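You operate a simulated robot arm through the tools that you are given. There is no shell and no other tool. Be economical: measure what you need, move in short steps, check, and stop when the job is done.

The job below is to be done with a simulated robot arm. You get a single attempt, and the scene is never put back.

Task
Sand the keying patch with the coarse block, then smooth it with the fine block.
Fine: no gloss and no scratch lines stay; coarse block back on the deck mat, fine block on the capping mat.

The check looks at the end state, three seconds after you hand in, the way a careful person would. Anything else that was tipped, shoved, dropped, spilled or broken makes it a failure.

Robot
A 7-joint arm with a two-finger parallel gripper, fixed in place. Base frame: the origin is at the foot of the arm, x ahead of it, y to its left, z up; the work surface is at about z = 3. Readings come in mm, degrees, newtons and seconds.
With the tool pointing down near the work surface it reaches from about 220 to 580 mm from the base axis. Its first joint turns from -66.0 to 66.0 degrees. Payload 2.5 kg.
The tool frame sits at the grasp point between the pads (the TCP): z along the fingers, y along the line on which they close. The tips reach 23 mm beyond it. The gripper opens to 94 mm. The fingers are 38 mm wide and 10 mm thick; the gripper's body (54 by 96 mm) begins 39 mm behind the TCP.
Orientation is that of the tool frame in the base frame, as [roll, pitch, yaw] about the fixed x, y, z axes, in that order (R = Rz(yaw) Ry(pitch) Rx(roll)). With the fingers straight down and closing along the base's y, the tool's x points along the base's -x, its y along +y and its z along -z.

Tools
- The arm moves only by the tool servo_tool. Its argument "series" is a list of rows, each a list of 7 numbers: the gripper command, from -1 (shut) to 1 (fully open), values between in proportion, then the shift along the base's x, y, z in mm, then the turn, a rotation vector about the base's x, y, z in degrees. In form: [[grip, tx, ty, tz, wx, wy, wz], ...]. A call has 1 to 12 rows; each row is the pose to reach, as a shift and turn from the pose commanded when the call began. A row lasts 0.2 s, in which the tool goes at most 50 mm and 8.6 degrees; a call with a longer step from one row to the next is refused whole, and so is a gripper value outside its range. Where a pose cannot be reached the arm comes as near as it can. A force on the tool above 50 N (or 10 N above the force at the start of the call, whichever is more), or a blocked arm, ends the call early, and 0.2 s more pass. Each finger travels about 108 mm/s and halts on what it meets, pressing with about 29 N; the grip force reading is that of the motor and also rises with nothing between the fingers. The clock runs only during rows and for 0.2 s after the last one: add rows that repeat a pose to give the fingers time. The reply holds the time, the measured pose of the TCP, the force on the tool along the base axes, the opening and the grip force, in the units named above and with some noise.
- Cameras (640 x 400 px; columns grow to the right, rows downward): "scene" is fixed at [117.5, -410.5, 535.4]; the picture's right is [0.83, -0.56, 0.00], its down [-0.37, -0.55, -0.75] and it looks along [0.42, 0.62, -0.66] (base axes); focal length 287 px, centre (320, 200). "wrist" rides on the gripper at [86, 16, -74] in the tool frame; the picture's right is [-0.18, 0.98, 0.00], its down [-0.58, -0.11, -0.81] and it looks along [-0.79, -0.15, 0.59] (tool axes); focal length 243 px, centre (320, 200). There is no depth. A picture from a camera that has moved, and an enlarged one, comes with that camera's place and axes in the base frame and with its lens.
- capture(camera): a new picture of that camera. It takes no simulated time.
- close_up(camera, box): a new picture of the part [left, top, right, bottom] of that camera's present view, enlarged. It takes no simulated time.
- job_done(): hands the job in; it is judged then, once.

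Go step by step. Nothing tells you positions but the pictures and the camera data: compare them with the known pose of the tool, close in by small moves and look again before you grip or let go. The budget is 120 turns and 68 pictures, counting those below and the enlarged ones. Unless the task says otherwise, let go and move clear before handing in, and close with one line.

The tools are called after "Emit:" by a JSON object that holds its "api" and its "payload". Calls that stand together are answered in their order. servo_tool: Moves the arm, as the interface text tells. Its arguments: {"type":"object","properties":{"series":{"type":"array","items":{"type":"array","items":{"type":"number"}}}},"required":["series"]} The other tools are called the same way: capture (camera) takes a picture; close_up (camera, box) takes an enlarged picture of a part of a camera's view; job_done () hands the job in.

At the start:

```text
clock: 0.0
tool_pos: [455.1, -1.1, 255.1]
orientation: [180.0, 0.1, -180.0]
wrist_force: [-0.1, -0.6, -0.5]
width: 94.1
finger_force: 0.1
```

scene: 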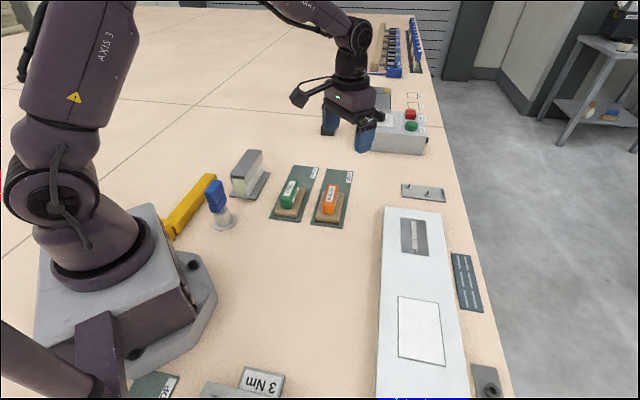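
wrist: 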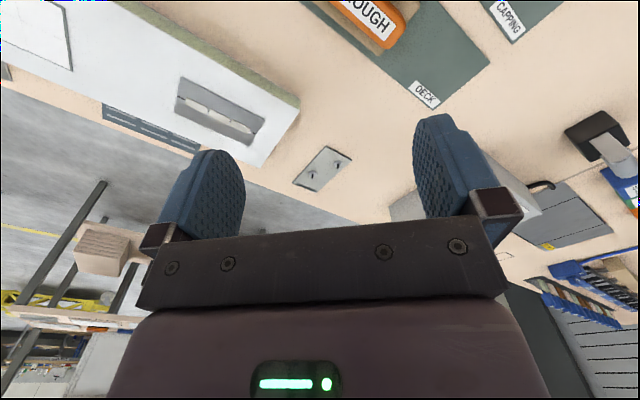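

I see two sanding blocks (green and orange "ROUGH") on mats, and a white panel with a gray patch and an outlined rectangle. I'll look closer at each before moving.

Emit:
{"api": "close_up", "payload": {"camera": "scene", "box": [220, 140, 380, 240]}}

Emit:
{"api": "close_up", "payload": {"camera": "scene", "box": [340, 170, 520, 400]}}

```text
4.00 times, centred on (300, 190) of scene
camera zoom: at [117.5, -410.5, 535.4], right [0.83, -0.56, 0.0], down [-0.37, -0.55, -0.75], along [0.42, 0.62, -0.66], focal length 1147 px, centre (400, 240)
```

zoom: 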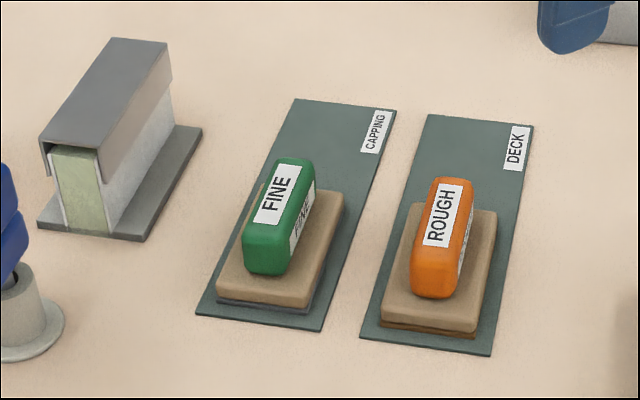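

```text
1.74 times, centred on (430, 285) of scene
camera zoom: at [117.5, -410.5, 535.4], right [0.83, -0.56, 0.0], down [-0.37, -0.55, -0.75], along [0.42, 0.62, -0.66], focal length 499 px, centre (129, 52)
```

zoom: 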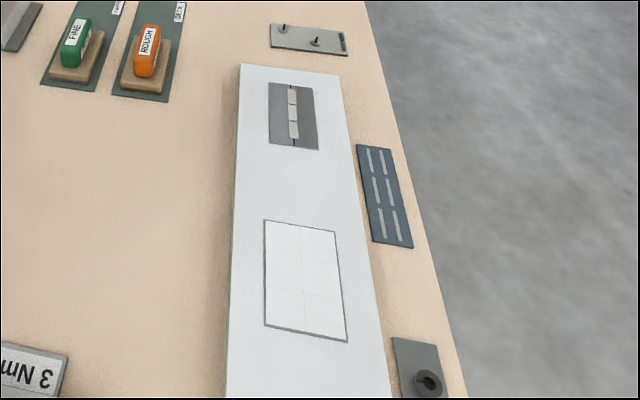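

The keying patch seems to be the outlined rectangle near (390,-320), long axis at about 45°. The rough block is near (455,40), with its handle also at about 45°. I'll rotate 45° above the blocks and look with the wrist camera.

Emit:
{"api": "servo_tool", "payload": {"series": [[1, 0, 0, 0, 0, 0, 8], [1, -5, 5, 0, 0, 0, 16], [1, -10, 10, 0, 0, 0, 24], [1, -20, 20, 0, 0, 0, 32], [1, -30, 25, 0, 0, 0, 40], [1, -40, 30, 0, 0, 0, 45], [1, -40, 30, 0, 0, 0, 45]]}}

Emit:
{"api": "capture", "payload": {"camera": "wrist"}}

Emit:
{"api": "capture", "payload": {"camera": "scene"}}

```text
clock: 1.6
tool_pos: [413.7, 28.3, 255.5]
orientation: [179.9, 0.0, -134.9]
wrist_force: [-0.2, -0.4, -0.3]
width: 94.1
finger_force: 0.1
```

```text
63 pictures are left
camera wrist: at [341.3, -22.2, 328.6], right [-0.57, 0.82, 0.0], down [0.49, 0.33, 0.81], along [0.66, 0.46, -0.59], focal length 243 px, centre (320, 200)
```

wrist: 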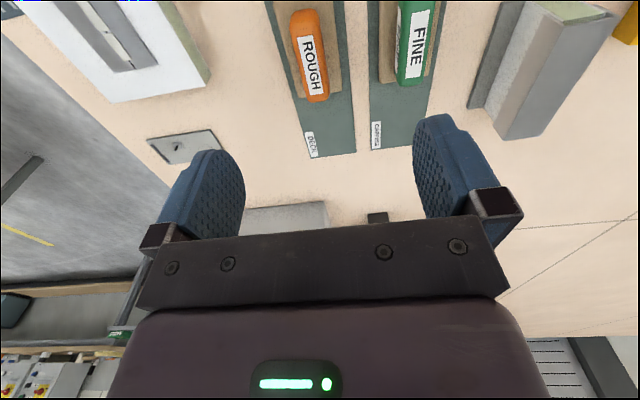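

```text
62 pictures are left
```

scene: 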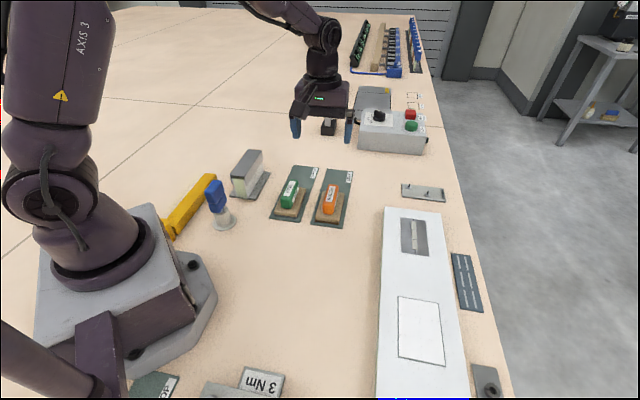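

Both views put the rough handle centre near (450,43), with its top at z≈55. I'll move above it at a lower height with the gripper half open.

Emit:
{"api": "servo_tool", "payload": {"series": [[0.3, 15, 7, -40, 0, 0, 0], [0.3, 38, 15, -80, 0, 0, 0], [0.3, 38, 15, -115, 0, 0, 0], [0.3, 38, 15, -115, 0, 0, 0]]}}

Emit:
{"api": "capture", "payload": {"camera": "wrist"}}

Emit:
{"api": "close_up", "payload": {"camera": "scene", "box": [240, 100, 400, 230]}}

```text
clock: 2.6
tool_pos: [452.2, 44.2, 137.9]
orientation: [-180.0, 0.1, -134.9]
wrist_force: [-0.5, 0.4, 1.1]
width: 61.1
finger_force: 0.0
```

```text
61 pictures are left
camera wrist: at [379.8, -5.4, 211.4], right [-0.56, 0.83, 0.0], down [0.49, 0.33, 0.81], along [0.67, 0.46, -0.59], focal length 243 px, centre (320, 200)
```

wrist: 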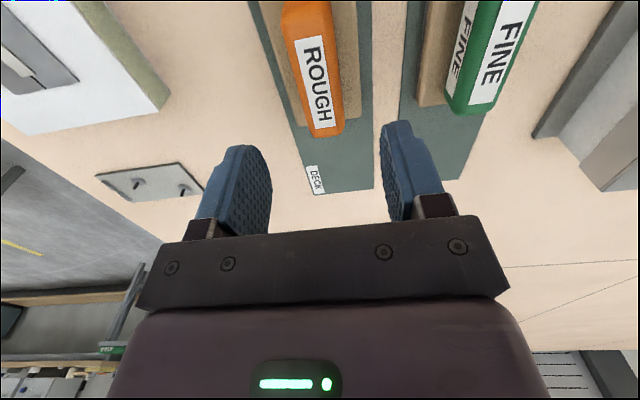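

```text
3.08 times, centred on (320, 165) of scene
camera zoom: at [117.5, -410.5, 535.4], right [0.83, -0.56, 0.0], down [-0.37, -0.55, -0.75], along [0.42, 0.62, -0.66], focal length 882 px, centre (320, 308)
```

zoom: 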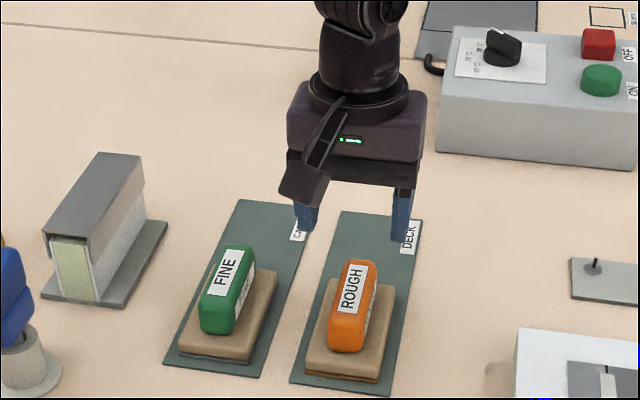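

The handle axis is at about 43° and its centre is near (453,42). I'll correct the yaw by -2° and descend to just around the handle.

Emit:
{"api": "servo_tool", "payload": {"series": [[0.3, 1, -2, -30, 0, 0, -2], [0.3, 1, -2, -55, 0, 0, -2], [0.3, 1, -2, -72, 0, 0, -2], [0.3, 1, -2, -72, 0, 0, -2]]}}

Emit:
{"api": "capture", "payload": {"camera": "wrist"}}

Emit:
{"api": "close_up", "payload": {"camera": "scene", "box": [270, 140, 390, 230]}}

```text
clock: 3.6
tool_pos: [454.2, 41.5, 68.4]
orientation: [-180.0, 0.0, -137.0]
wrist_force: [0.2, 0.4, -0.2]
width: 61.0
finger_force: 0.1
```

```text
59 pictures are left
camera wrist: at [380.2, -5.1, 141.2], right [-0.54, 0.84, 0.0], down [0.5, 0.32, 0.81], along [0.68, 0.43, -0.59], focal length 243 px, centre (320, 200)
```

wrist: 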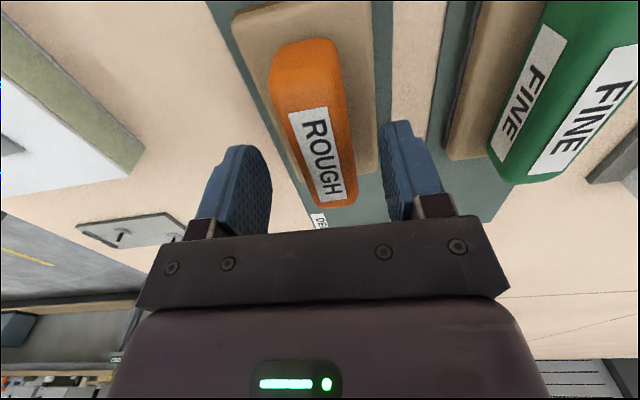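

```text
4.44 times, centred on (330, 185) of scene
camera zoom: at [117.5, -410.5, 535.4], right [0.83, -0.56, 0.0], down [-0.37, -0.55, -0.75], along [0.42, 0.62, -0.66], focal length 1274 px, centre (276, 267)
```

zoom: 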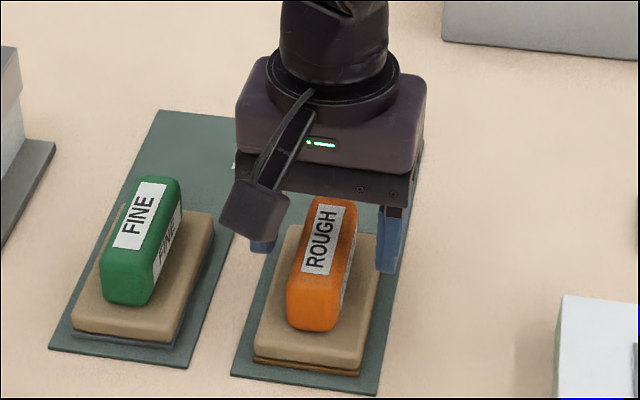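

The handle centre is about 8 mm closer to the base than the TCP. I'll shift back, descend to z≈58 and close.

Emit:
{"api": "servo_tool", "payload": {"series": [[0.3, -7, -4, 0, 0, 0, 0], [0.3, -7, -4, -6, 0, 0, 0], [0.3, -7, -4, -11, 0, 0, 0], [0.3, -7, -4, -11, 0, 0, 0], [-0.2, -7, -4, -11, 0, 0, 0], [-0.8, -7, -4, -11, 0, 0, 0], [-0.8, -7, -4, -11, 0, 0, 0], [-0.8, -7, -4, -11, 0, 0, 0]]}}

Emit:
{"api": "capture", "payload": {"camera": "wrist"}}

Emit:
{"api": "close_up", "payload": {"camera": "scene", "box": [270, 140, 390, 230]}}

```text
clock: 5.4
tool_pos: [447.3, 37.5, 57.0]
orientation: [180.0, 0.1, -137.0]
wrist_force: [1.4, 0.0, 1.6]
width: 29.7
finger_force: 28.8
```

```text
57 pictures are left
camera wrist: at [372.8, -9.5, 130.0], right [-0.54, 0.84, 0.0], down [0.5, 0.32, 0.81], along [0.68, 0.43, -0.59], focal length 243 px, centre (320, 200)
```

wrist: 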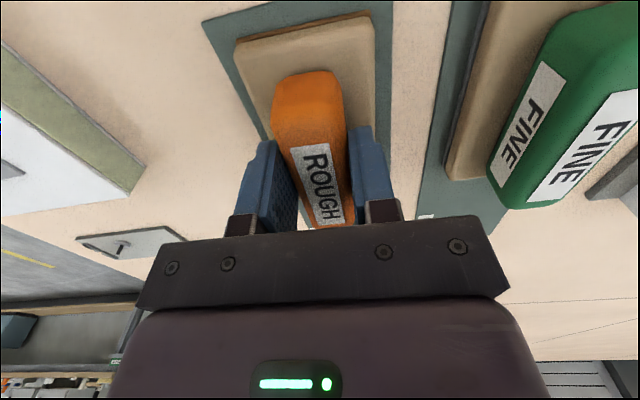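

```text
4.44 times, centred on (330, 185) of scene
camera zoom: at [117.5, -410.5, 535.4], right [0.83, -0.56, 0.0], down [-0.37, -0.55, -0.75], along [0.42, 0.62, -0.66], focal length 1274 px, centre (276, 267)
```

zoom: 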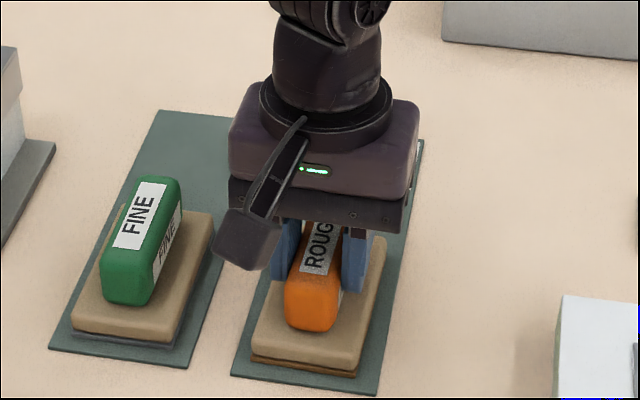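

I have the handle, but about 11 mm toward its far end. I'll regrip closer to the centre so the sanding pressure is even.

Emit:
{"api": "servo_tool", "payload": {"series": [[0.0, 0, 0, 0, 0, 0, 0], [0.0, 0, 0, 0, 0, 0, 0], [0.0, -8, -7.5, 0, 0, 0, 0], [0.0, -8, -7.5, 0, 0, 0, 0], [-0.8, -8, -7.5, 0, 0, 0, 0], [-0.8, -8, -7.5, 0, 0, 0, 0], [-0.8, -8, -7.5, 0, 0, 0, 0], [-0.8, -8, -7.5, 0, 0, 0, 0]]}}

Emit:
{"api": "capture", "payload": {"camera": "wrist"}}

Emit:
{"api": "close_up", "payload": {"camera": "scene", "box": [270, 140, 390, 230]}}

```text
clock: 7.2
tool_pos: [438.8, 30.9, 56.1]
orientation: [180.0, 0.0, -137.0]
wrist_force: [0.7, -3.3, 1.9]
width: 29.6
finger_force: 28.9
```

```text
55 pictures are left
camera wrist: at [364.4, -16.3, 129.6], right [-0.54, 0.84, 0.0], down [0.5, 0.32, 0.81], along [0.68, 0.43, -0.59], focal length 243 px, centre (320, 200)
```

wrist: 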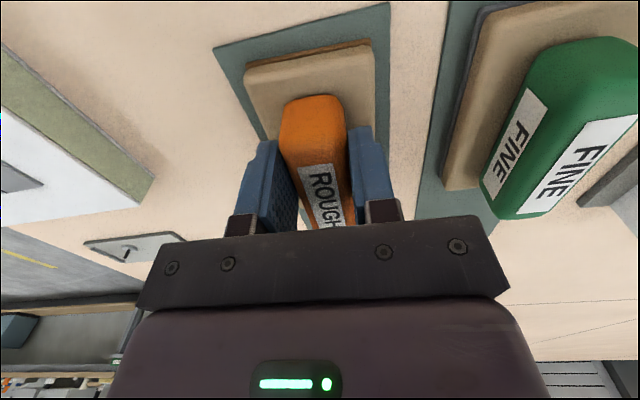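

```text
4.44 times, centred on (330, 185) of scene
camera zoom: at [117.5, -410.5, 535.4], right [0.83, -0.56, 0.0], down [-0.37, -0.55, -0.75], along [0.42, 0.62, -0.66], focal length 1274 px, centre (276, 267)
```

zoom: 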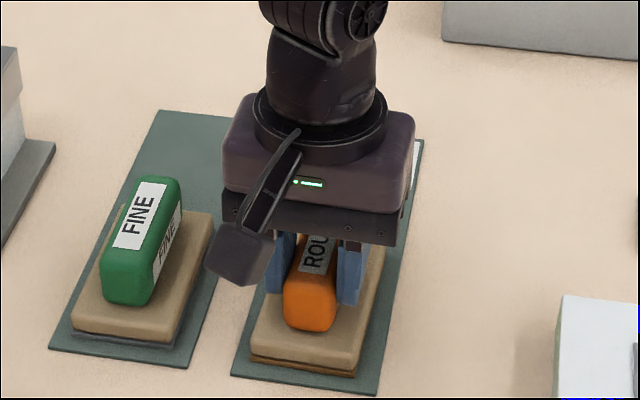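

The rough block is now gripped near its middle; its rest pose is TCP (439,31,57), yaw -137. I'll lift it and swing toward the panel, staying high.

Emit:
{"api": "servo_tool", "payload": {"series": [[-0.8, 0, 0, 20, 0, 0, 0], [-0.8, 0, 0, 50, 0, 0, 0], [-0.8, 0, 0, 90, 0, 0, 0], [-0.8, 0, -30, 120, 0, 0, 0], [-0.8, -5, -70, 140, 0, 0, 0], [-0.8, -10, -115, 145, 0, 0, 0], [-0.8, -17, -160, 145, 0, 0, 0], [-0.8, -25, -205, 145, 0, 0, 0], [-0.8, -35, -250, 145, 0, 0, 0], [-0.8, -45, -295, 145, 0, 0, 0], [-0.8, -55, -335, 145, 0, 0, 0], [-0.8, -63, -370, 145, 0, 0, 0]]}}

Emit:
{"api": "capture", "payload": {"camera": "wrist"}}

Emit:
{"api": "capture", "payload": {"camera": "scene"}}

```text
clock: 9.8
tool_pos: [375.0, -340.0, 203.2]
orientation: [-180.0, -0.1, -136.9]
wrist_force: [0.1, 0.3, -1.2]
width: 29.6
finger_force: 29.4
```

```text
53 pictures are left
camera wrist: at [299.9, -387.5, 276.6], right [-0.54, 0.84, 0.0], down [0.5, 0.32, 0.81], along [0.68, 0.43, -0.59], focal length 243 px, centre (320, 200)
```

wrist: 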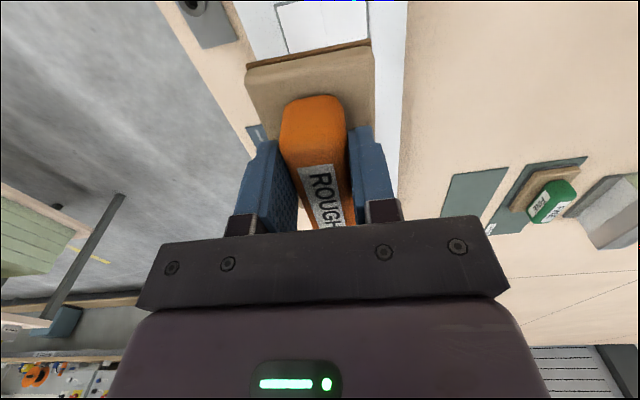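

```text
52 pictures are left
```

scene: 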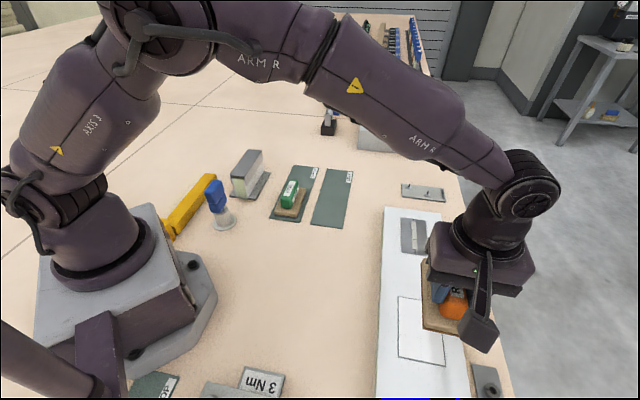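

The patch's outer edge seen from the wrist agrees with the scene estimate, so I take the patch centre as about (391,-320). I'll move above it and come down to just above the panel.

Emit:
{"api": "servo_tool", "payload": {"series": [[-0.8, 8, 10, -30, 0, 0, 0], [-0.8, 15, 20, -70, 0, 0, 0], [-0.8, 15, 20, -95, 0, 0, 0], [-0.8, 15, 20, -95, 0, 0, 0]]}}

Emit:
{"api": "close_up", "payload": {"camera": "scene", "box": [340, 170, 540, 400]}}

Emit:
{"api": "capture", "payload": {"camera": "wrist"}}

```text
clock: 10.8
tool_pos: [387.9, -321.2, 105.1]
orientation: [-180.0, 0.0, -136.9]
wrist_force: [0.0, -0.5, -1.5]
width: 29.9
finger_force: 29.0
```

```text
1.74 times, centred on (440, 285) of scene
camera zoom: at [117.5, -410.5, 535.4], right [0.83, -0.56, 0.0], down [-0.37, -0.55, -0.75], along [0.42, 0.62, -0.66], focal length 499 px, centre (111, 52)
```

zoom: 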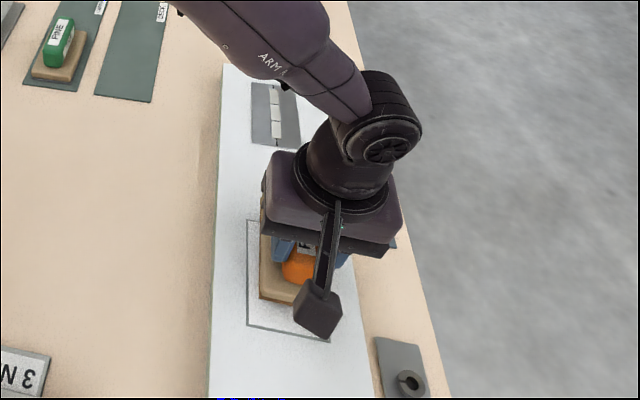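

```text
50 pictures are left
camera wrist: at [313.9, -367.9, 178.1], right [-0.54, 0.84, 0.0], down [0.5, 0.32, 0.81], along [0.68, 0.43, -0.59], focal length 243 px, centre (320, 200)
```

wrist: 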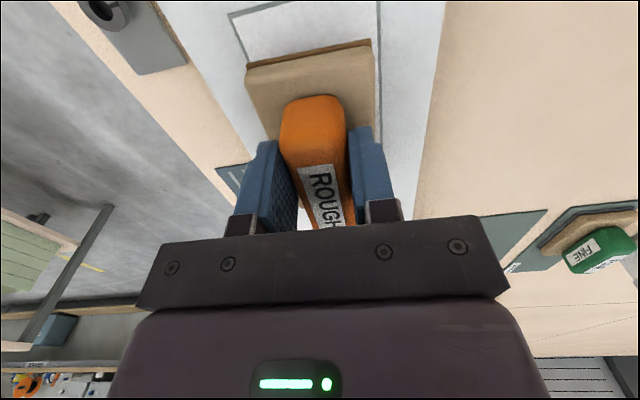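

The block is over the patch, about 20 mm above the panel. I'll lower in small steps until I feel contact.

Emit:
{"api": "servo_tool", "payload": {"series": [[-0.8, 3, 1, -6, 0, 0, 0], [-0.8, 3, 1, -12, 0, 0, 0], [-0.8, 3, 1, -16, 0, 0, 0]]}}

```text
clock: 11.6
tool_pos: [392.6, -319.7, 89.2]
orientation: [180.0, 0.0, -137.0]
wrist_force: [0.0, -0.1, -1.4]
width: 29.6
finger_force: 29.1
```

Emit:
{"api": "servo_tool", "payload": {"series": [[-0.8, 0, 0, -3, 0, 0, 0], [-0.8, 0, 0, -6, 0, 0, 0], [-0.8, 0, 0, -8, 0, 0, 0]]}}

Emit:
{"api": "close_up", "payload": {"camera": "scene", "box": [380, 260, 480, 380]}}

```text
clock: 12.4
tool_pos: [394.2, -319.9, 84.5]
orientation: [-179.8, 0.0, -136.9]
wrist_force: [-11.9, 7.6, 32.5]
width: 29.7
finger_force: 28.5
```

```text
3.33 times, centred on (430, 320) of scene
camera zoom: at [117.4, -410.4, 535.6], right [0.83, -0.56, 0.0], down [-0.37, -0.55, -0.75], along [0.42, 0.62, -0.66], focal length 956 px, centre (-47, -200)
```

zoom: 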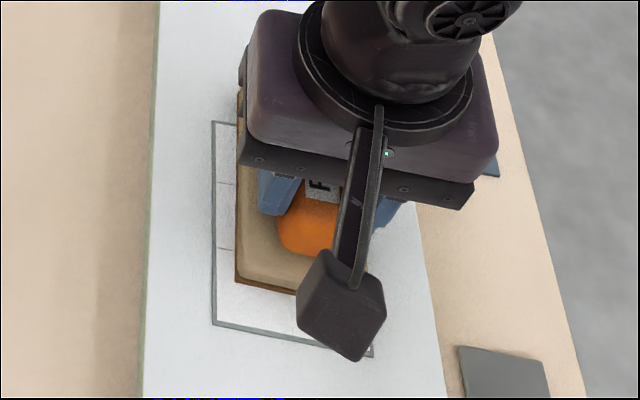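

Contact at TCP z≈85 with 32 N. The block is about 76×58 mm and the patch about 112×72 mm, so small raster strokes will cover it. I'll ease the pressure a little and start stroking.

Emit:
{"api": "servo_tool", "payload": {"series": [[-0.8, -6.5, -10.5, 0.7, 0, 0, 0], [-0.8, -12.3, -21.8, 0.7, 0, 0, 0], [-0.8, -1.5, -11.3, 0.7, 0, 0, 0], [-0.8, 9.2, -0.8, 0.7, 0, 0, 0], [-0.8, 19.2, 9.0, 0.7, 0, 0, 0], [-0.8, 12.9, 15.4, 0.7, 0, 0, 0], [-0.8, 2.2, 4.9, 0.7, 0, 0, 0], [-0.8, -8.6, -5.6, 0.7, 0, 0, 0], [-0.8, -18.6, -15.3, 0.7, 0, 0, 0], [-0.8, -24.8, -8.9, 0.7, 0, 0, 0], [-0.8, -14.1, 1.6, 0.7, 0, 0, 0], [-0.8, -3.4, 12.1, 0.7, 0, 0, 0]]}}

Emit:
{"api": "close_up", "payload": {"camera": "scene", "box": [370, 250, 490, 390]}}

Emit:
{"api": "capture", "payload": {"camera": "wrist"}}

```text
clock: 15.0
tool_pos: [388.8, -308.0, 85.3]
orientation: [-179.9, -0.3, -137.0]
wrist_force: [-6.7, -7.0, 23.7]
width: 30.2
finger_force: 29.1
```

```text
2.86 times, centred on (430, 320) of scene
camera zoom: at [117.4, -410.4, 535.6], right [0.83, -0.56, 0.0], down [-0.37, -0.55, -0.75], along [0.42, 0.62, -0.66], focal length 819 px, centre (6, -143)
```

zoom: 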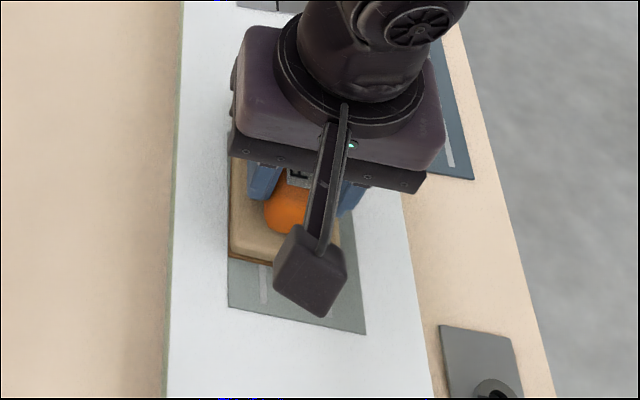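

```text
47 pictures are left
camera wrist: at [315.7, -355.2, 157.4], right [-0.54, 0.84, 0.0], down [0.5, 0.32, 0.8], along [0.68, 0.43, -0.59], focal length 243 px, centre (320, 200)
```

wrist: 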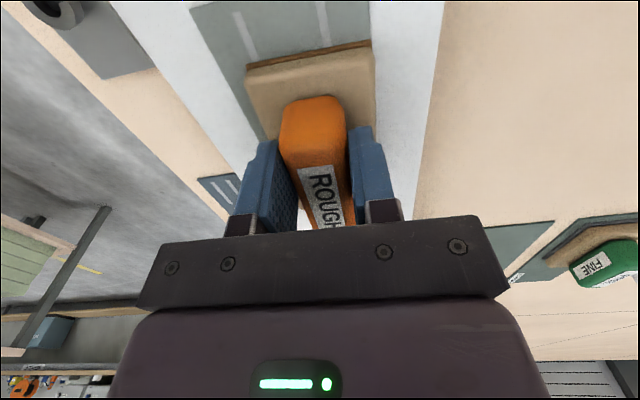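

The patch turns matt grey with scratch lines, as expected from the coarse block. I'll finish the raster with a second pass, then lift to inspect.

Emit:
{"api": "servo_tool", "payload": {"series": [[-0.8, 10, 9.8, 0, 0, 0, 0], [-0.8, 16.3, 3.4, 0, 0, 0, 0], [-0.8, 22.6, -3.1, 0, 0, 0, 0], [-0.8, 11.2, -14.3, 0, 0, 0, 0], [-0.8, 1.1, -24.1, 0, 0, 0, 0], [-0.8, -8.9, -33.8, 0, 0, 0, 0], [-0.8, -15.2, -27.4, 0, 0, 0, 0], [-0.8, -21.5, -21, 0, 0, 0, 0], [-0.8, -10.7, -10.5, 0, 0, 0, 0], [-0.8, 0, 0, 0, 0, 0, 0], [-0.8, 0, 0, 25, 0, 0, 0], [-0.8, 0, 45, 60, 0, 0, 0]]}}

```text
refused: row 12 steps farther than a row can; nothing moved
```

Emit:
{"api": "servo_tool", "payload": {"series": [[-0.8, 10, 9.8, 0, 0, 0, 0], [-0.8, 16.3, 3.4, 0, 0, 0, 0], [-0.8, 22.6, -3.1, 0, 0, 0, 0], [-0.8, 11.2, -14.3, 0, 0, 0, 0], [-0.8, 1.1, -24.1, 0, 0, 0, 0], [-0.8, -8.9, -33.8, 0, 0, 0, 0], [-0.8, -15.2, -27.4, 0, 0, 0, 0], [-0.8, -21.5, -21, 0, 0, 0, 0], [-0.8, -10.7, -10.5, 0, 0, 0, 0], [-0.8, 0, 0, 0, 0, 0, 0], [-0.8, 0, 0, 25, 0, 0, 0], [-0.8, 0, 30, 60, 0, 0, 0]]}}

Emit:
{"api": "servo_tool", "payload": {"series": [[-0.8, 0, 45, 20, 0, 0, 0], [-0.8, 5, 90, 40, 0, 0, 0], [-0.8, 10, 130, 50, 0, 0, 0], [-0.8, 10, 130, 50, 0, 0, 0]]}}

Emit:
{"api": "close_up", "payload": {"camera": "scene", "box": [370, 200, 490, 390]}}

```text
clock: 17.6
tool_pos: [389.1, -276.1, 142.3]
orientation: [179.8, 0.0, -137.0]
wrist_force: [-0.5, 0.4, -2.1]
width: 29.7
finger_force: 28.8
```

```text
clock: 18.6
tool_pos: [401.5, -145.1, 192.9]
orientation: [180.0, 0.0, -137.0]
wrist_force: [0.4, -0.1, -1.9]
width: 29.8
finger_force: 29.2
```

```text
2.11 times, centred on (430, 295) of scene
camera zoom: at [117.6, -410.5, 535.4], right [0.83, -0.56, 0.0], down [-0.37, -0.55, -0.75], along [0.42, 0.62, -0.66], focal length 604 px, centre (88, 0)
```

zoom: 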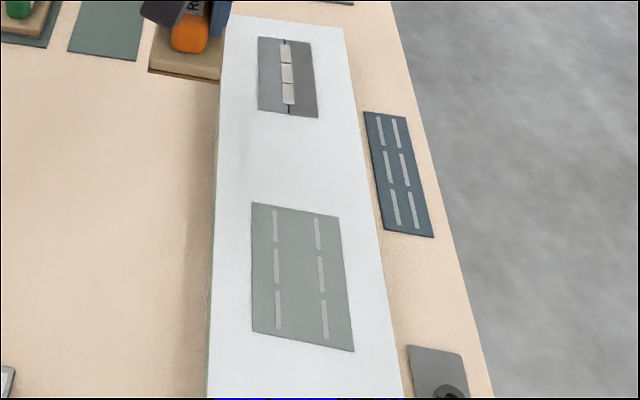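

The whole patch is matt with scratch lines. I'll check its corners for remaining gloss before putting the rough block back.

Emit:
{"api": "close_up", "payload": {"camera": "scene", "box": [400, 285, 460, 375]}}

```text
4.44 times, centred on (430, 330) of scene
camera zoom: at [117.6, -410.5, 535.4], right [0.83, -0.56, 0.0], down [-0.37, -0.55, -0.75], along [0.42, 0.62, -0.66], focal length 1274 px, centre (-169, -378)
```

zoom: 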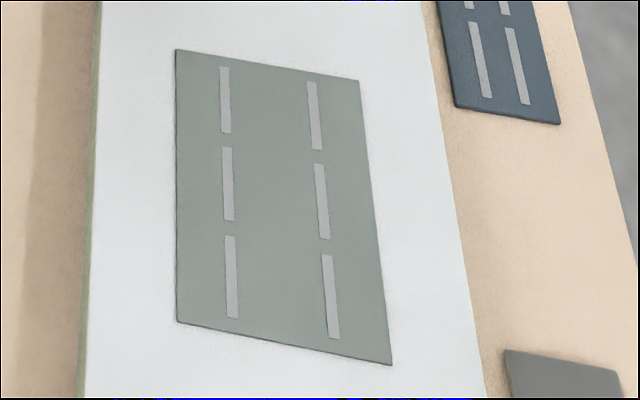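

No gloss remains. I'll carry the rough block back over the deck mat.

Emit:
{"api": "servo_tool", "payload": {"series": [[-0.8, 10, 45, 0, 0, 0, 0], [-0.8, 20, 90, 0, 0, 0, 0], [-0.8, 30, 135, 0, 0, 0, 0], [-0.8, 38, 170, -20, 0, 0, 0], [-0.8, 38, 176.5, -60, 0, 0, 0], [-0.8, 38, 176.5, -100, 0, 0, 0], [-0.8, 38, 176.5, -120, 0, 0, 0], [-0.8, 38, 176.5, -120, 0, 0, 0]]}}

Emit:
{"api": "close_up", "payload": {"camera": "scene", "box": [270, 140, 390, 230]}}

```text
clock: 20.4
tool_pos: [437.9, 29.7, 72.9]
orientation: [-180.0, -0.1, -137.0]
wrist_force: [0.3, -0.3, -2.1]
width: 29.5
finger_force: 28.9
```

```text
4.44 times, centred on (330, 185) of scene
camera zoom: at [117.5, -410.5, 535.4], right [0.83, -0.56, 0.0], down [-0.37, -0.55, -0.75], along [0.42, 0.62, -0.66], focal length 1274 px, centre (276, 267)
```

zoom: 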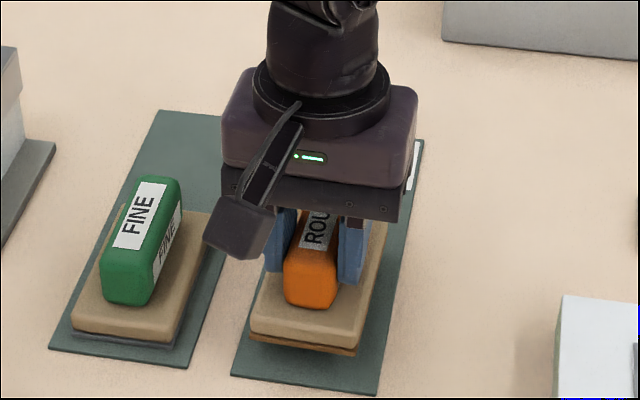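

It's right over its original place. I'll shift it slightly up the mat for margin, then lower and release.

Emit:
{"api": "servo_tool", "payload": {"series": [[-0.8, 8, 8, -5, 0, 0, 0], [-0.8, 8, 8, -11, 0, 0, 0], [-0.8, 8, 8, -15, 0, 0, 0], [-0.8, 8, 8, -17, 0, 0, 0], [-0.8, 8, 8, -17, 0, 0, 0]]}}

```text
clock: 21.6
tool_pos: [445.9, 37.5, 55.6]
orientation: [180.0, -0.1, -136.9]
wrist_force: [0.3, 0.0, -1.1]
width: 29.8
finger_force: 28.5
```

Emit:
{"api": "servo_tool", "payload": {"series": [[-0.8, 0, 0, -1, 0, 0, 0], [-0.8, 0, 0, -1, 0, 0, 0]]}}

```text
clock: 22.2
tool_pos: [445.5, 36.2, 54.7]
orientation: [-180.0, 0.0, -137.0]
wrist_force: [-0.9, -0.5, -0.6]
width: 29.5
finger_force: 28.7
```

Emit:
{"api": "servo_tool", "payload": {"series": [[-0.8, 0, 0, -0.7, 0, 0, 0], [-0.8, 0, 0, -1.4, 0, 0, 0]]}}

Emit:
{"api": "close_up", "payload": {"camera": "scene", "box": [270, 140, 390, 230]}}

```text
clock: 22.8
tool_pos: [446.9, 38.3, 55.7]
orientation: [180.0, -0.1, -137.0]
wrist_force: [-11.5, -3.5, 21.8]
width: 29.6
finger_force: 29.5
```

```text
4.44 times, centred on (330, 185) of scene
camera zoom: at [117.4, -410.5, 535.5], right [0.83, -0.56, 0.0], down [-0.37, -0.55, -0.75], along [0.42, 0.62, -0.66], focal length 1274 px, centre (276, 267)
```

zoom: 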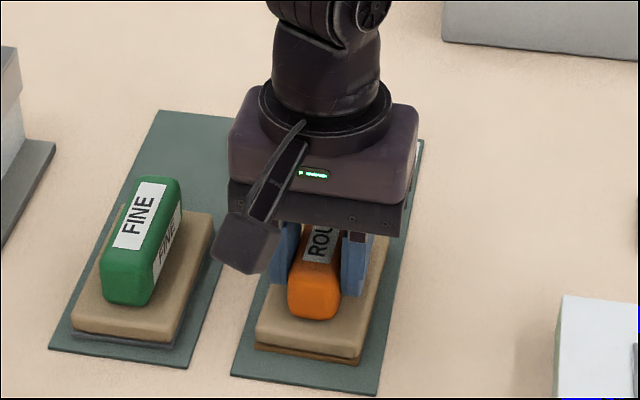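

The block is seated on the mat. I'll ease off, release, rise, and move above the fine block.

Emit:
{"api": "servo_tool", "payload": {"series": [[-0.8, 0, 0, 1.8, 0, 0, 0], [0.1, 0, 0, 1.8, 0, 0, 0], [0.2, 0, 0, 1.8, 0, 0, 0], [0.2, 0, 0, 1.8, 0, 0, 0], [0.3, 0, 0, 30, 0, 0, 0], [0.3, 0, 0, 70, 0, 0, 0], [0.3, -30, 25, 85, 0, 0, 0], [0.3, -60, 50, 85, 0, 0, 0], [0.3, -84, 74, 85, 0, 0, 0], [0.3, -84, 74, 85, 0, 0, 0]]}}

Emit:
{"api": "capture", "payload": {"camera": "wrist"}}

Emit:
{"api": "close_up", "payload": {"camera": "scene", "box": [250, 130, 370, 230]}}

```text
clock: 25.0
tool_pos: [361.2, 111.3, 139.0]
orientation: [-180.0, 0.1, -137.1]
wrist_force: [0.5, -0.3, 0.2]
width: 61.2
finger_force: 0.0
```

```text
42 pictures are left
camera wrist: at [286.4, 63.8, 212.0], right [-0.54, 0.84, 0.0], down [0.5, 0.32, 0.81], along [0.68, 0.43, -0.59], focal length 243 px, centre (320, 200)
```

wrist: 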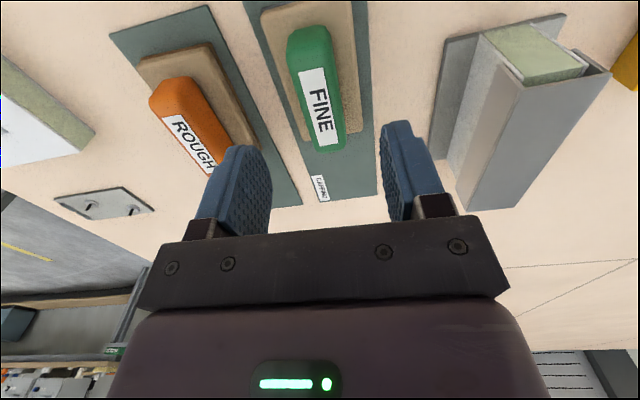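

```text
4.00 times, centred on (310, 180) of scene
camera zoom: at [117.5, -410.5, 535.4], right [0.83, -0.56, 0.0], down [-0.37, -0.55, -0.75], along [0.42, 0.62, -0.66], focal length 1147 px, centre (360, 280)
```

zoom: 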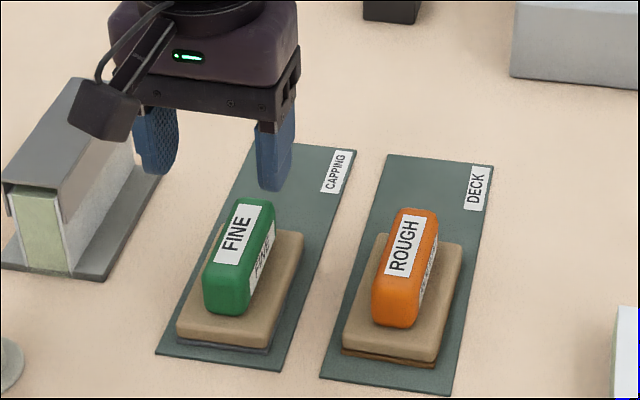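

The fine handle centre is near (361,112) at about 44-45°, nearly under the tool. I'll turn 1° and descend to just around it to check.

Emit:
{"api": "servo_tool", "payload": {"series": [[0.3, 0, 0, -30, 0, 0, 1], [0.3, 0, 0, -55, 0, 0, 1], [0.3, 0, 0, -70, 0, 0, 1], [0.3, 0, 0, -70, 0, 0, 1]]}}

Emit:
{"api": "capture", "payload": {"camera": "wrist"}}

Emit:
{"api": "close_up", "payload": {"camera": "scene", "box": [230, 140, 350, 230]}}

```text
clock: 26.0
tool_pos: [361.2, 110.1, 68.8]
orientation: [-180.0, 0.0, -136.0]
wrist_force: [-0.4, 0.0, 0.2]
width: 61.3
finger_force: 0.0
```

```text
40 pictures are left
camera wrist: at [287.6, 61.5, 141.7], right [-0.55, 0.84, 0.0], down [0.49, 0.33, 0.81], along [0.67, 0.44, -0.59], focal length 243 px, centre (320, 200)
```

wrist: 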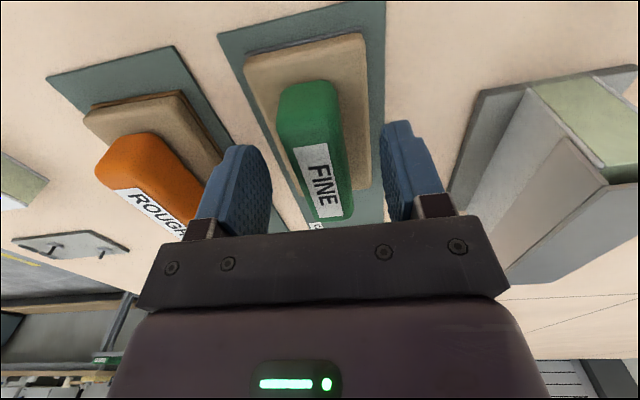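

```text
4.44 times, centred on (290, 185) of scene
camera zoom: at [117.5, -410.5, 535.4], right [0.83, -0.56, 0.0], down [-0.37, -0.55, -0.75], along [0.42, 0.62, -0.66], focal length 1274 px, centre (453, 267)
```

zoom: 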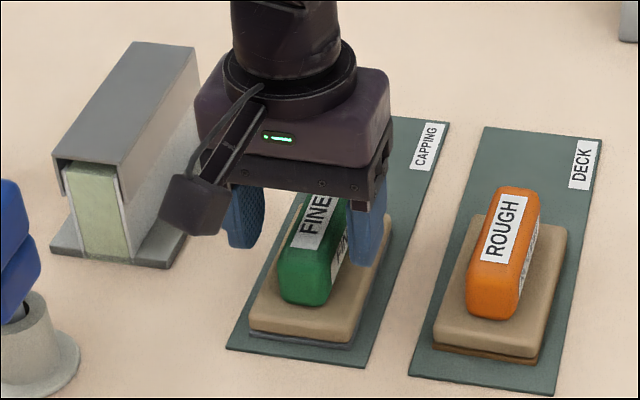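

The grip point is nearly centred; I'll shift about 4 mm back, descend to z≈57 and close.

Emit:
{"api": "servo_tool", "payload": {"series": [[0.3, -4, -2, 0, 0, 0, 0], [0.3, -4, -2, -6, 0, 0, 0], [0.3, -4, -2, -12, 0, 0, 0], [0.3, -4, -2, -12, 0, 0, 0], [-0.2, -4, -2, -12, 0, 0, 0], [-0.8, -4, -2, -12, 0, 0, 0], [-0.8, -4, -2, -12, 0, 0, 0], [-0.8, -4, -2, -12, 0, 0, 0]]}}

Emit:
{"api": "capture", "payload": {"camera": "wrist"}}

```text
clock: 27.8
tool_pos: [357.3, 109.2, 56.0]
orientation: [179.9, 0.0, -136.0]
wrist_force: [1.5, -0.6, 0.7]
width: 30.0
finger_force: 29.3
```

```text
38 pictures are left
camera wrist: at [284.4, 60.8, 130.2], right [-0.55, 0.84, 0.0], down [0.49, 0.33, 0.81], along [0.67, 0.44, -0.59], focal length 243 px, centre (320, 200)
```

wrist: 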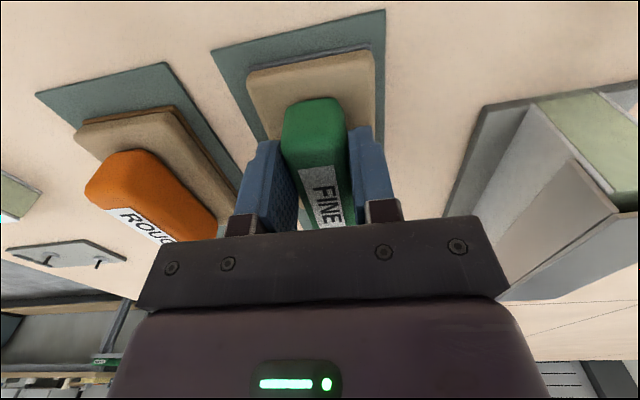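

The fine block is gripped the same way as the rough one. I'll lift and carry it to the patch.

Emit:
{"api": "servo_tool", "payload": {"series": [[-0.8, 0, 0, 20, 0, 0, 0], [-0.8, 0, 0, 55, 0, 0, 0], [-0.8, 0, 0, 95, 0, 0, 0], [-0.8, 5, -30, 125, 0, 0, 0], [-0.8, 15, -70, 140, 0, 0, 0], [-0.8, 25, -112, 140, 0, 0, 0], [-0.8, 35, -155, 140, 0, 0, 0], [-0.8, 40, -200, 140, 0, 0, 0], [-0.8, 40, -245, 140, 0, 0, 0], [-0.8, 40, -290, 140, 0, 0, 0], [-0.8, 38, -335, 140, 0, 0, 0], [-0.8, 36, -380, 140, 0, 0, 0]]}}

Emit:
{"api": "servo_tool", "payload": {"series": [[-0.8, 0, -30, -20, 0, 0, 0], [-0.8, 0, -49, -60, 0, 0, 0], [-0.8, 0, -49, -95, 0, 0, 0], [-0.8, 0, -49, -100, 0, 0, 0], [-0.8, 0, -49, -104, 0, 0, 0], [-0.8, 0, -49, -104, 0, 0, 0]]}}

Emit:
{"api": "close_up", "payload": {"camera": "scene", "box": [370, 250, 490, 390]}}

```text
clock: 30.4
tool_pos: [392.8, -269.1, 198.9]
orientation: [-179.9, 0.0, -135.9]
wrist_force: [0.0, -0.7, -1.4]
width: 29.7
finger_force: 28.9
```

```text
clock: 31.8
tool_pos: [395.1, -318.6, 92.6]
orientation: [-180.0, 0.1, -136.0]
wrist_force: [0.2, -0.5, -1.8]
width: 29.6
finger_force: 28.8
```

```text
2.86 times, centred on (430, 320) of scene
camera zoom: at [117.5, -410.5, 535.4], right [0.83, -0.56, 0.0], down [-0.37, -0.55, -0.75], along [0.42, 0.62, -0.66], focal length 819 px, centre (6, -143)
```

zoom: 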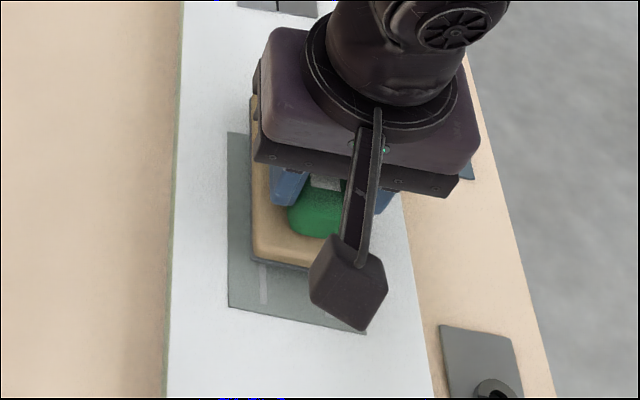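

Now over the patch; lowering to contact.

Emit:
{"api": "servo_tool", "payload": {"series": [[-0.8, -1, -1, -4, 0, 0, 0], [-0.8, -1, -1, -7, 0, 0, 0], [-0.8, -1, -1, -9, 0, 0, 0], [-0.8, -1, -1, -10, 0, 0, 0]]}}

```text
clock: 32.8
tool_pos: [393.5, -321.0, 86.2]
orientation: [-179.7, 0.0, -136.0]
wrist_force: [-11.1, 6.5, 31.3]
width: 29.6
finger_force: 29.3
```

Contact with 31 N. Same raster now with the fine block, then a second pass.

Emit:
{"api": "servo_tool", "payload": {"series": [[-0.8, -6.5, -10.5, 0.6, 0, 0, 0], [-0.8, -12.3, -21.8, 0.6, 0, 0, 0], [-0.8, -1.5, -11.3, 0.6, 0, 0, 0], [-0.8, 9.2, -0.8, 0.6, 0, 0, 0], [-0.8, 19.2, 9.0, 0.6, 0, 0, 0], [-0.8, 12.9, 15.4, 0.6, 0, 0, 0], [-0.8, 2.2, 4.9, 0.6, 0, 0, 0], [-0.8, -8.6, -5.6, 0.6, 0, 0, 0], [-0.8, -18.6, -15.3, 0.6, 0, 0, 0], [-0.8, -24.8, -8.9, 0.6, 0, 0, 0], [-0.8, -14.1, 1.6, 0.6, 0, 0, 0], [-0.8, -3.4, 12.1, 0.6, 0, 0, 0]]}}

Emit:
{"api": "servo_tool", "payload": {"series": [[-0.8, 10, 9.8, 0, 0, 0, 0], [-0.8, 16.3, 3.4, 0, 0, 0, 0], [-0.8, 22.6, -3.1, 0, 0, 0, 0], [-0.8, 11.2, -14.3, 0, 0, 0, 0], [-0.8, 1.1, -24.1, 0, 0, 0, 0], [-0.8, -8.9, -33.8, 0, 0, 0, 0], [-0.8, -15.2, -27.4, 0, 0, 0, 0], [-0.8, -21.5, -21, 0, 0, 0, 0], [-0.8, -10.7, -10.5, 0, 0, 0, 0], [-0.8, 0, 0, 0, 0, 0, 0], [-0.8, 0, 0, 25, 0, 0, 0], [-0.8, 0, 30, 60, 0, 0, 0]]}}

Emit:
{"api": "servo_tool", "payload": {"series": [[-0.8, 0, 45, 20, 0, 0, 0], [-0.8, 5, 90, 40, 0, 0, 0], [-0.8, 10, 130, 50, 0, 0, 0], [-0.8, 10, 130, 50, 0, 0, 0]]}}

Emit:
{"api": "close_up", "payload": {"camera": "scene", "box": [370, 200, 490, 390]}}

Emit:
{"api": "close_up", "payload": {"camera": "scene", "box": [400, 285, 460, 375]}}

```text
clock: 35.4
tool_pos: [389.5, -310.9, 84.4]
orientation: [-179.8, -0.3, -136.0]
wrist_force: [-7.8, -7.3, 27.8]
width: 29.9
finger_force: 28.7
```

```text
clock: 38.0
tool_pos: [392.7, -277.8, 145.8]
orientation: [179.8, 0.1, -136.0]
wrist_force: [0.3, 0.2, -2.7]
width: 29.8
finger_force: 28.8
```

```text
clock: 39.0
tool_pos: [401.2, -148.7, 195.3]
orientation: [-180.0, 0.1, -136.0]
wrist_force: [-0.1, 0.4, -2.5]
width: 29.6
finger_force: 28.9
```

```text
2.11 times, centred on (430, 295) of scene
camera zoom: at [117.6, -410.5, 535.4], right [0.83, -0.56, 0.0], down [-0.37, -0.55, -0.75], along [0.42, 0.62, -0.66], focal length 604 px, centre (88, 0)
```

zoom: 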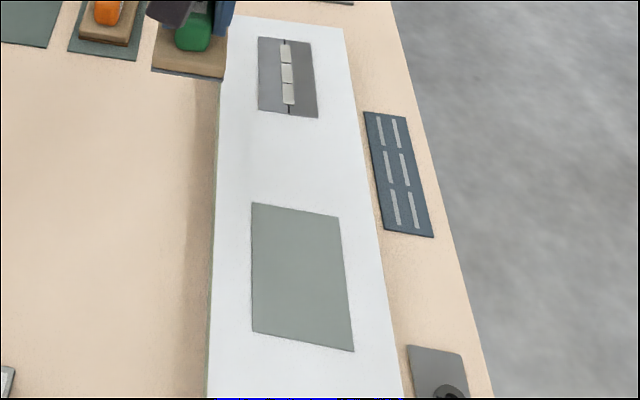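

```text
4.44 times, centred on (430, 330) of scene
camera zoom: at [117.6, -410.5, 535.4], right [0.83, -0.56, 0.0], down [-0.37, -0.55, -0.75], along [0.42, 0.62, -0.66], focal length 1274 px, centre (-169, -378)
```

zoom: 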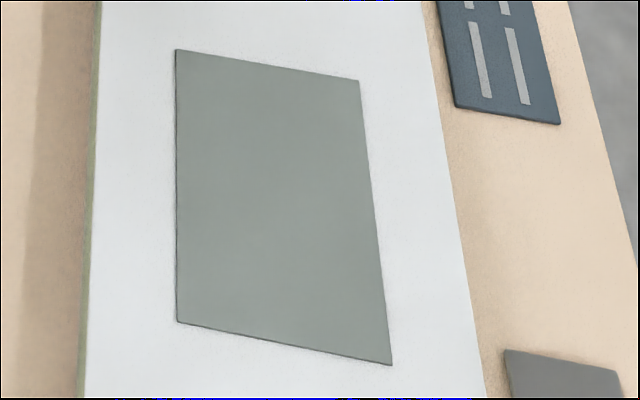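

All gloss and scratch lines are gone. I'll bring the fine block back over the capping mat.

Emit:
{"api": "servo_tool", "payload": {"series": [[-0.8, 0, 45, 5, 0, 0, 0], [-0.8, -5, 90, 5, 0, 0, 0], [-0.8, -12, 135, 5, 0, 0, 0], [-0.8, -22, 180, 5, 0, 0, 0], [-0.8, -32, 222, 5, 0, 0, 0], [-0.8, -40, 260, -5, 0, 0, 0], [-0.8, -40, 260, -45, 0, 0, 0], [-0.8, -40, 260, -85, 0, 0, 0], [-0.8, -40, 260, -117, 0, 0, 0], [-0.8, -40, 260, -122, 0, 0, 0], [-0.8, -40, 260, -122, 0, 0, 0]]}}

Emit:
{"api": "close_up", "payload": {"camera": "scene", "box": [230, 140, 350, 230]}}

```text
clock: 41.4
tool_pos: [359.4, 111.3, 72.5]
orientation: [180.0, -0.1, -136.0]
wrist_force: [-0.2, 0.3, -2.3]
width: 29.7
finger_force: 28.9
```

```text
4.44 times, centred on (290, 185) of scene
camera zoom: at [117.5, -410.5, 535.4], right [0.83, -0.56, 0.0], down [-0.37, -0.55, -0.75], along [0.42, 0.62, -0.66], focal length 1274 px, centre (453, 267)
```

zoom: 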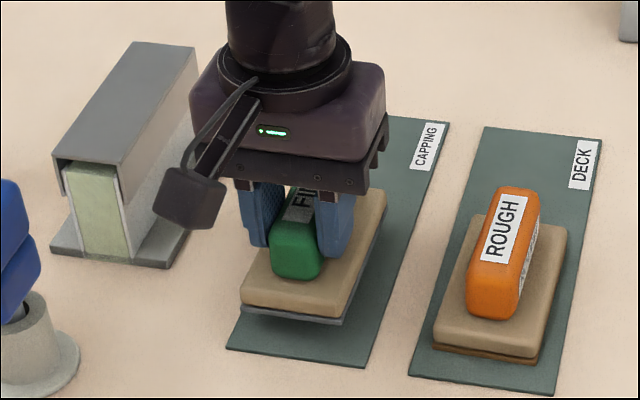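

Over its place. I'll move a little up the mat and lower until it seats.

Emit:
{"api": "servo_tool", "payload": {"series": [[-0.8, 4, 3, -5, 0, 0, 0], [-0.8, 4, 3, -11, 0, 0, 0], [-0.8, 4, 3, -15, 0, 0, 0], [-0.8, 4, 3, -17, 0, 0, 0], [-0.8, 4, 3, -18.2, 0, 0, 0]]}}

```text
clock: 42.6
tool_pos: [364.6, 113.8, 53.4]
orientation: [-179.9, 0.0, -136.0]
wrist_force: [-13.3, -8.2, 41.7]
width: 30.1
finger_force: 28.9
```

Seated with 42 N. I'll ease off, release, and rise clear.

Emit:
{"api": "servo_tool", "payload": {"series": [[-0.8, 0, 0, 2, 0, 0, 0], [-0.8, 0, 0, 3, 0, 0, 0], [0.1, 0, 0, 3, 0, 0, 0], [0.2, 0, 0, 3, 0, 0, 0], [0.2, 0, 0, 3, 0, 0, 0], [0.2, 0, 0, 30, 0, 0, 0], [0.2, 0, 0, 75, 0, 0, 0], [0.2, 0, 0, 120, 0, 0, 0], [0.2, 0, 0, 150, 0, 0, 0]]}}

Emit:
{"api": "capture", "payload": {"camera": "scene"}}

Emit:
{"api": "close_up", "payload": {"camera": "scene", "box": [230, 140, 390, 240]}}

```text
clock: 44.6
tool_pos: [364.0, 114.5, 204.4]
orientation: [-179.9, 0.1, -135.9]
wrist_force: [0.3, 0.1, 0.6]
width: 56.6
finger_force: 0.1
```

```text
33 pictures are left
```

scene: 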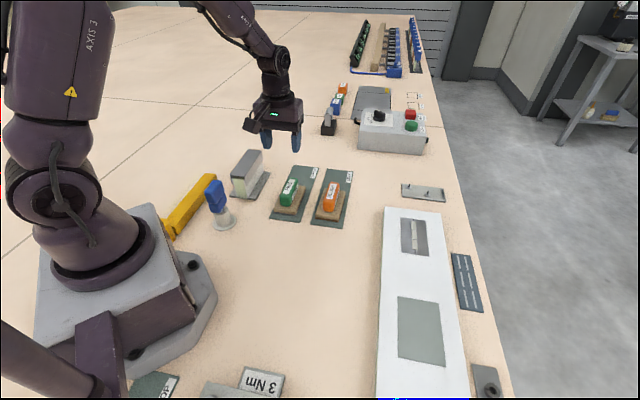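

```text
4.00 times, centred on (310, 190) of scene
camera zoom: at [117.5, -410.5, 535.4], right [0.83, -0.56, 0.0], down [-0.37, -0.55, -0.75], along [0.42, 0.62, -0.66], focal length 1147 px, centre (360, 240)
```

zoom: 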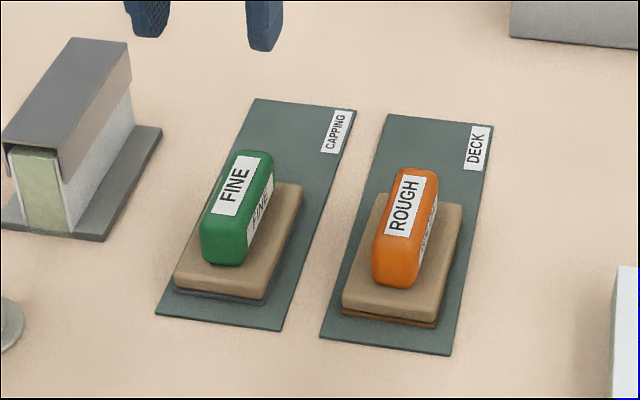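

Both blocks sit flat on their mats, the patch is uniformly matt, nothing else has moved, and the arm is clear. I'm handing in.

Emit:
{"api": "job_done", "payload": {}}

```text
The job is handed in.
```

The keying patch is sanded and smoothed, with no gloss or scratch lines left; the coarse block is back on the deck mat and the fine block on the capping mat.
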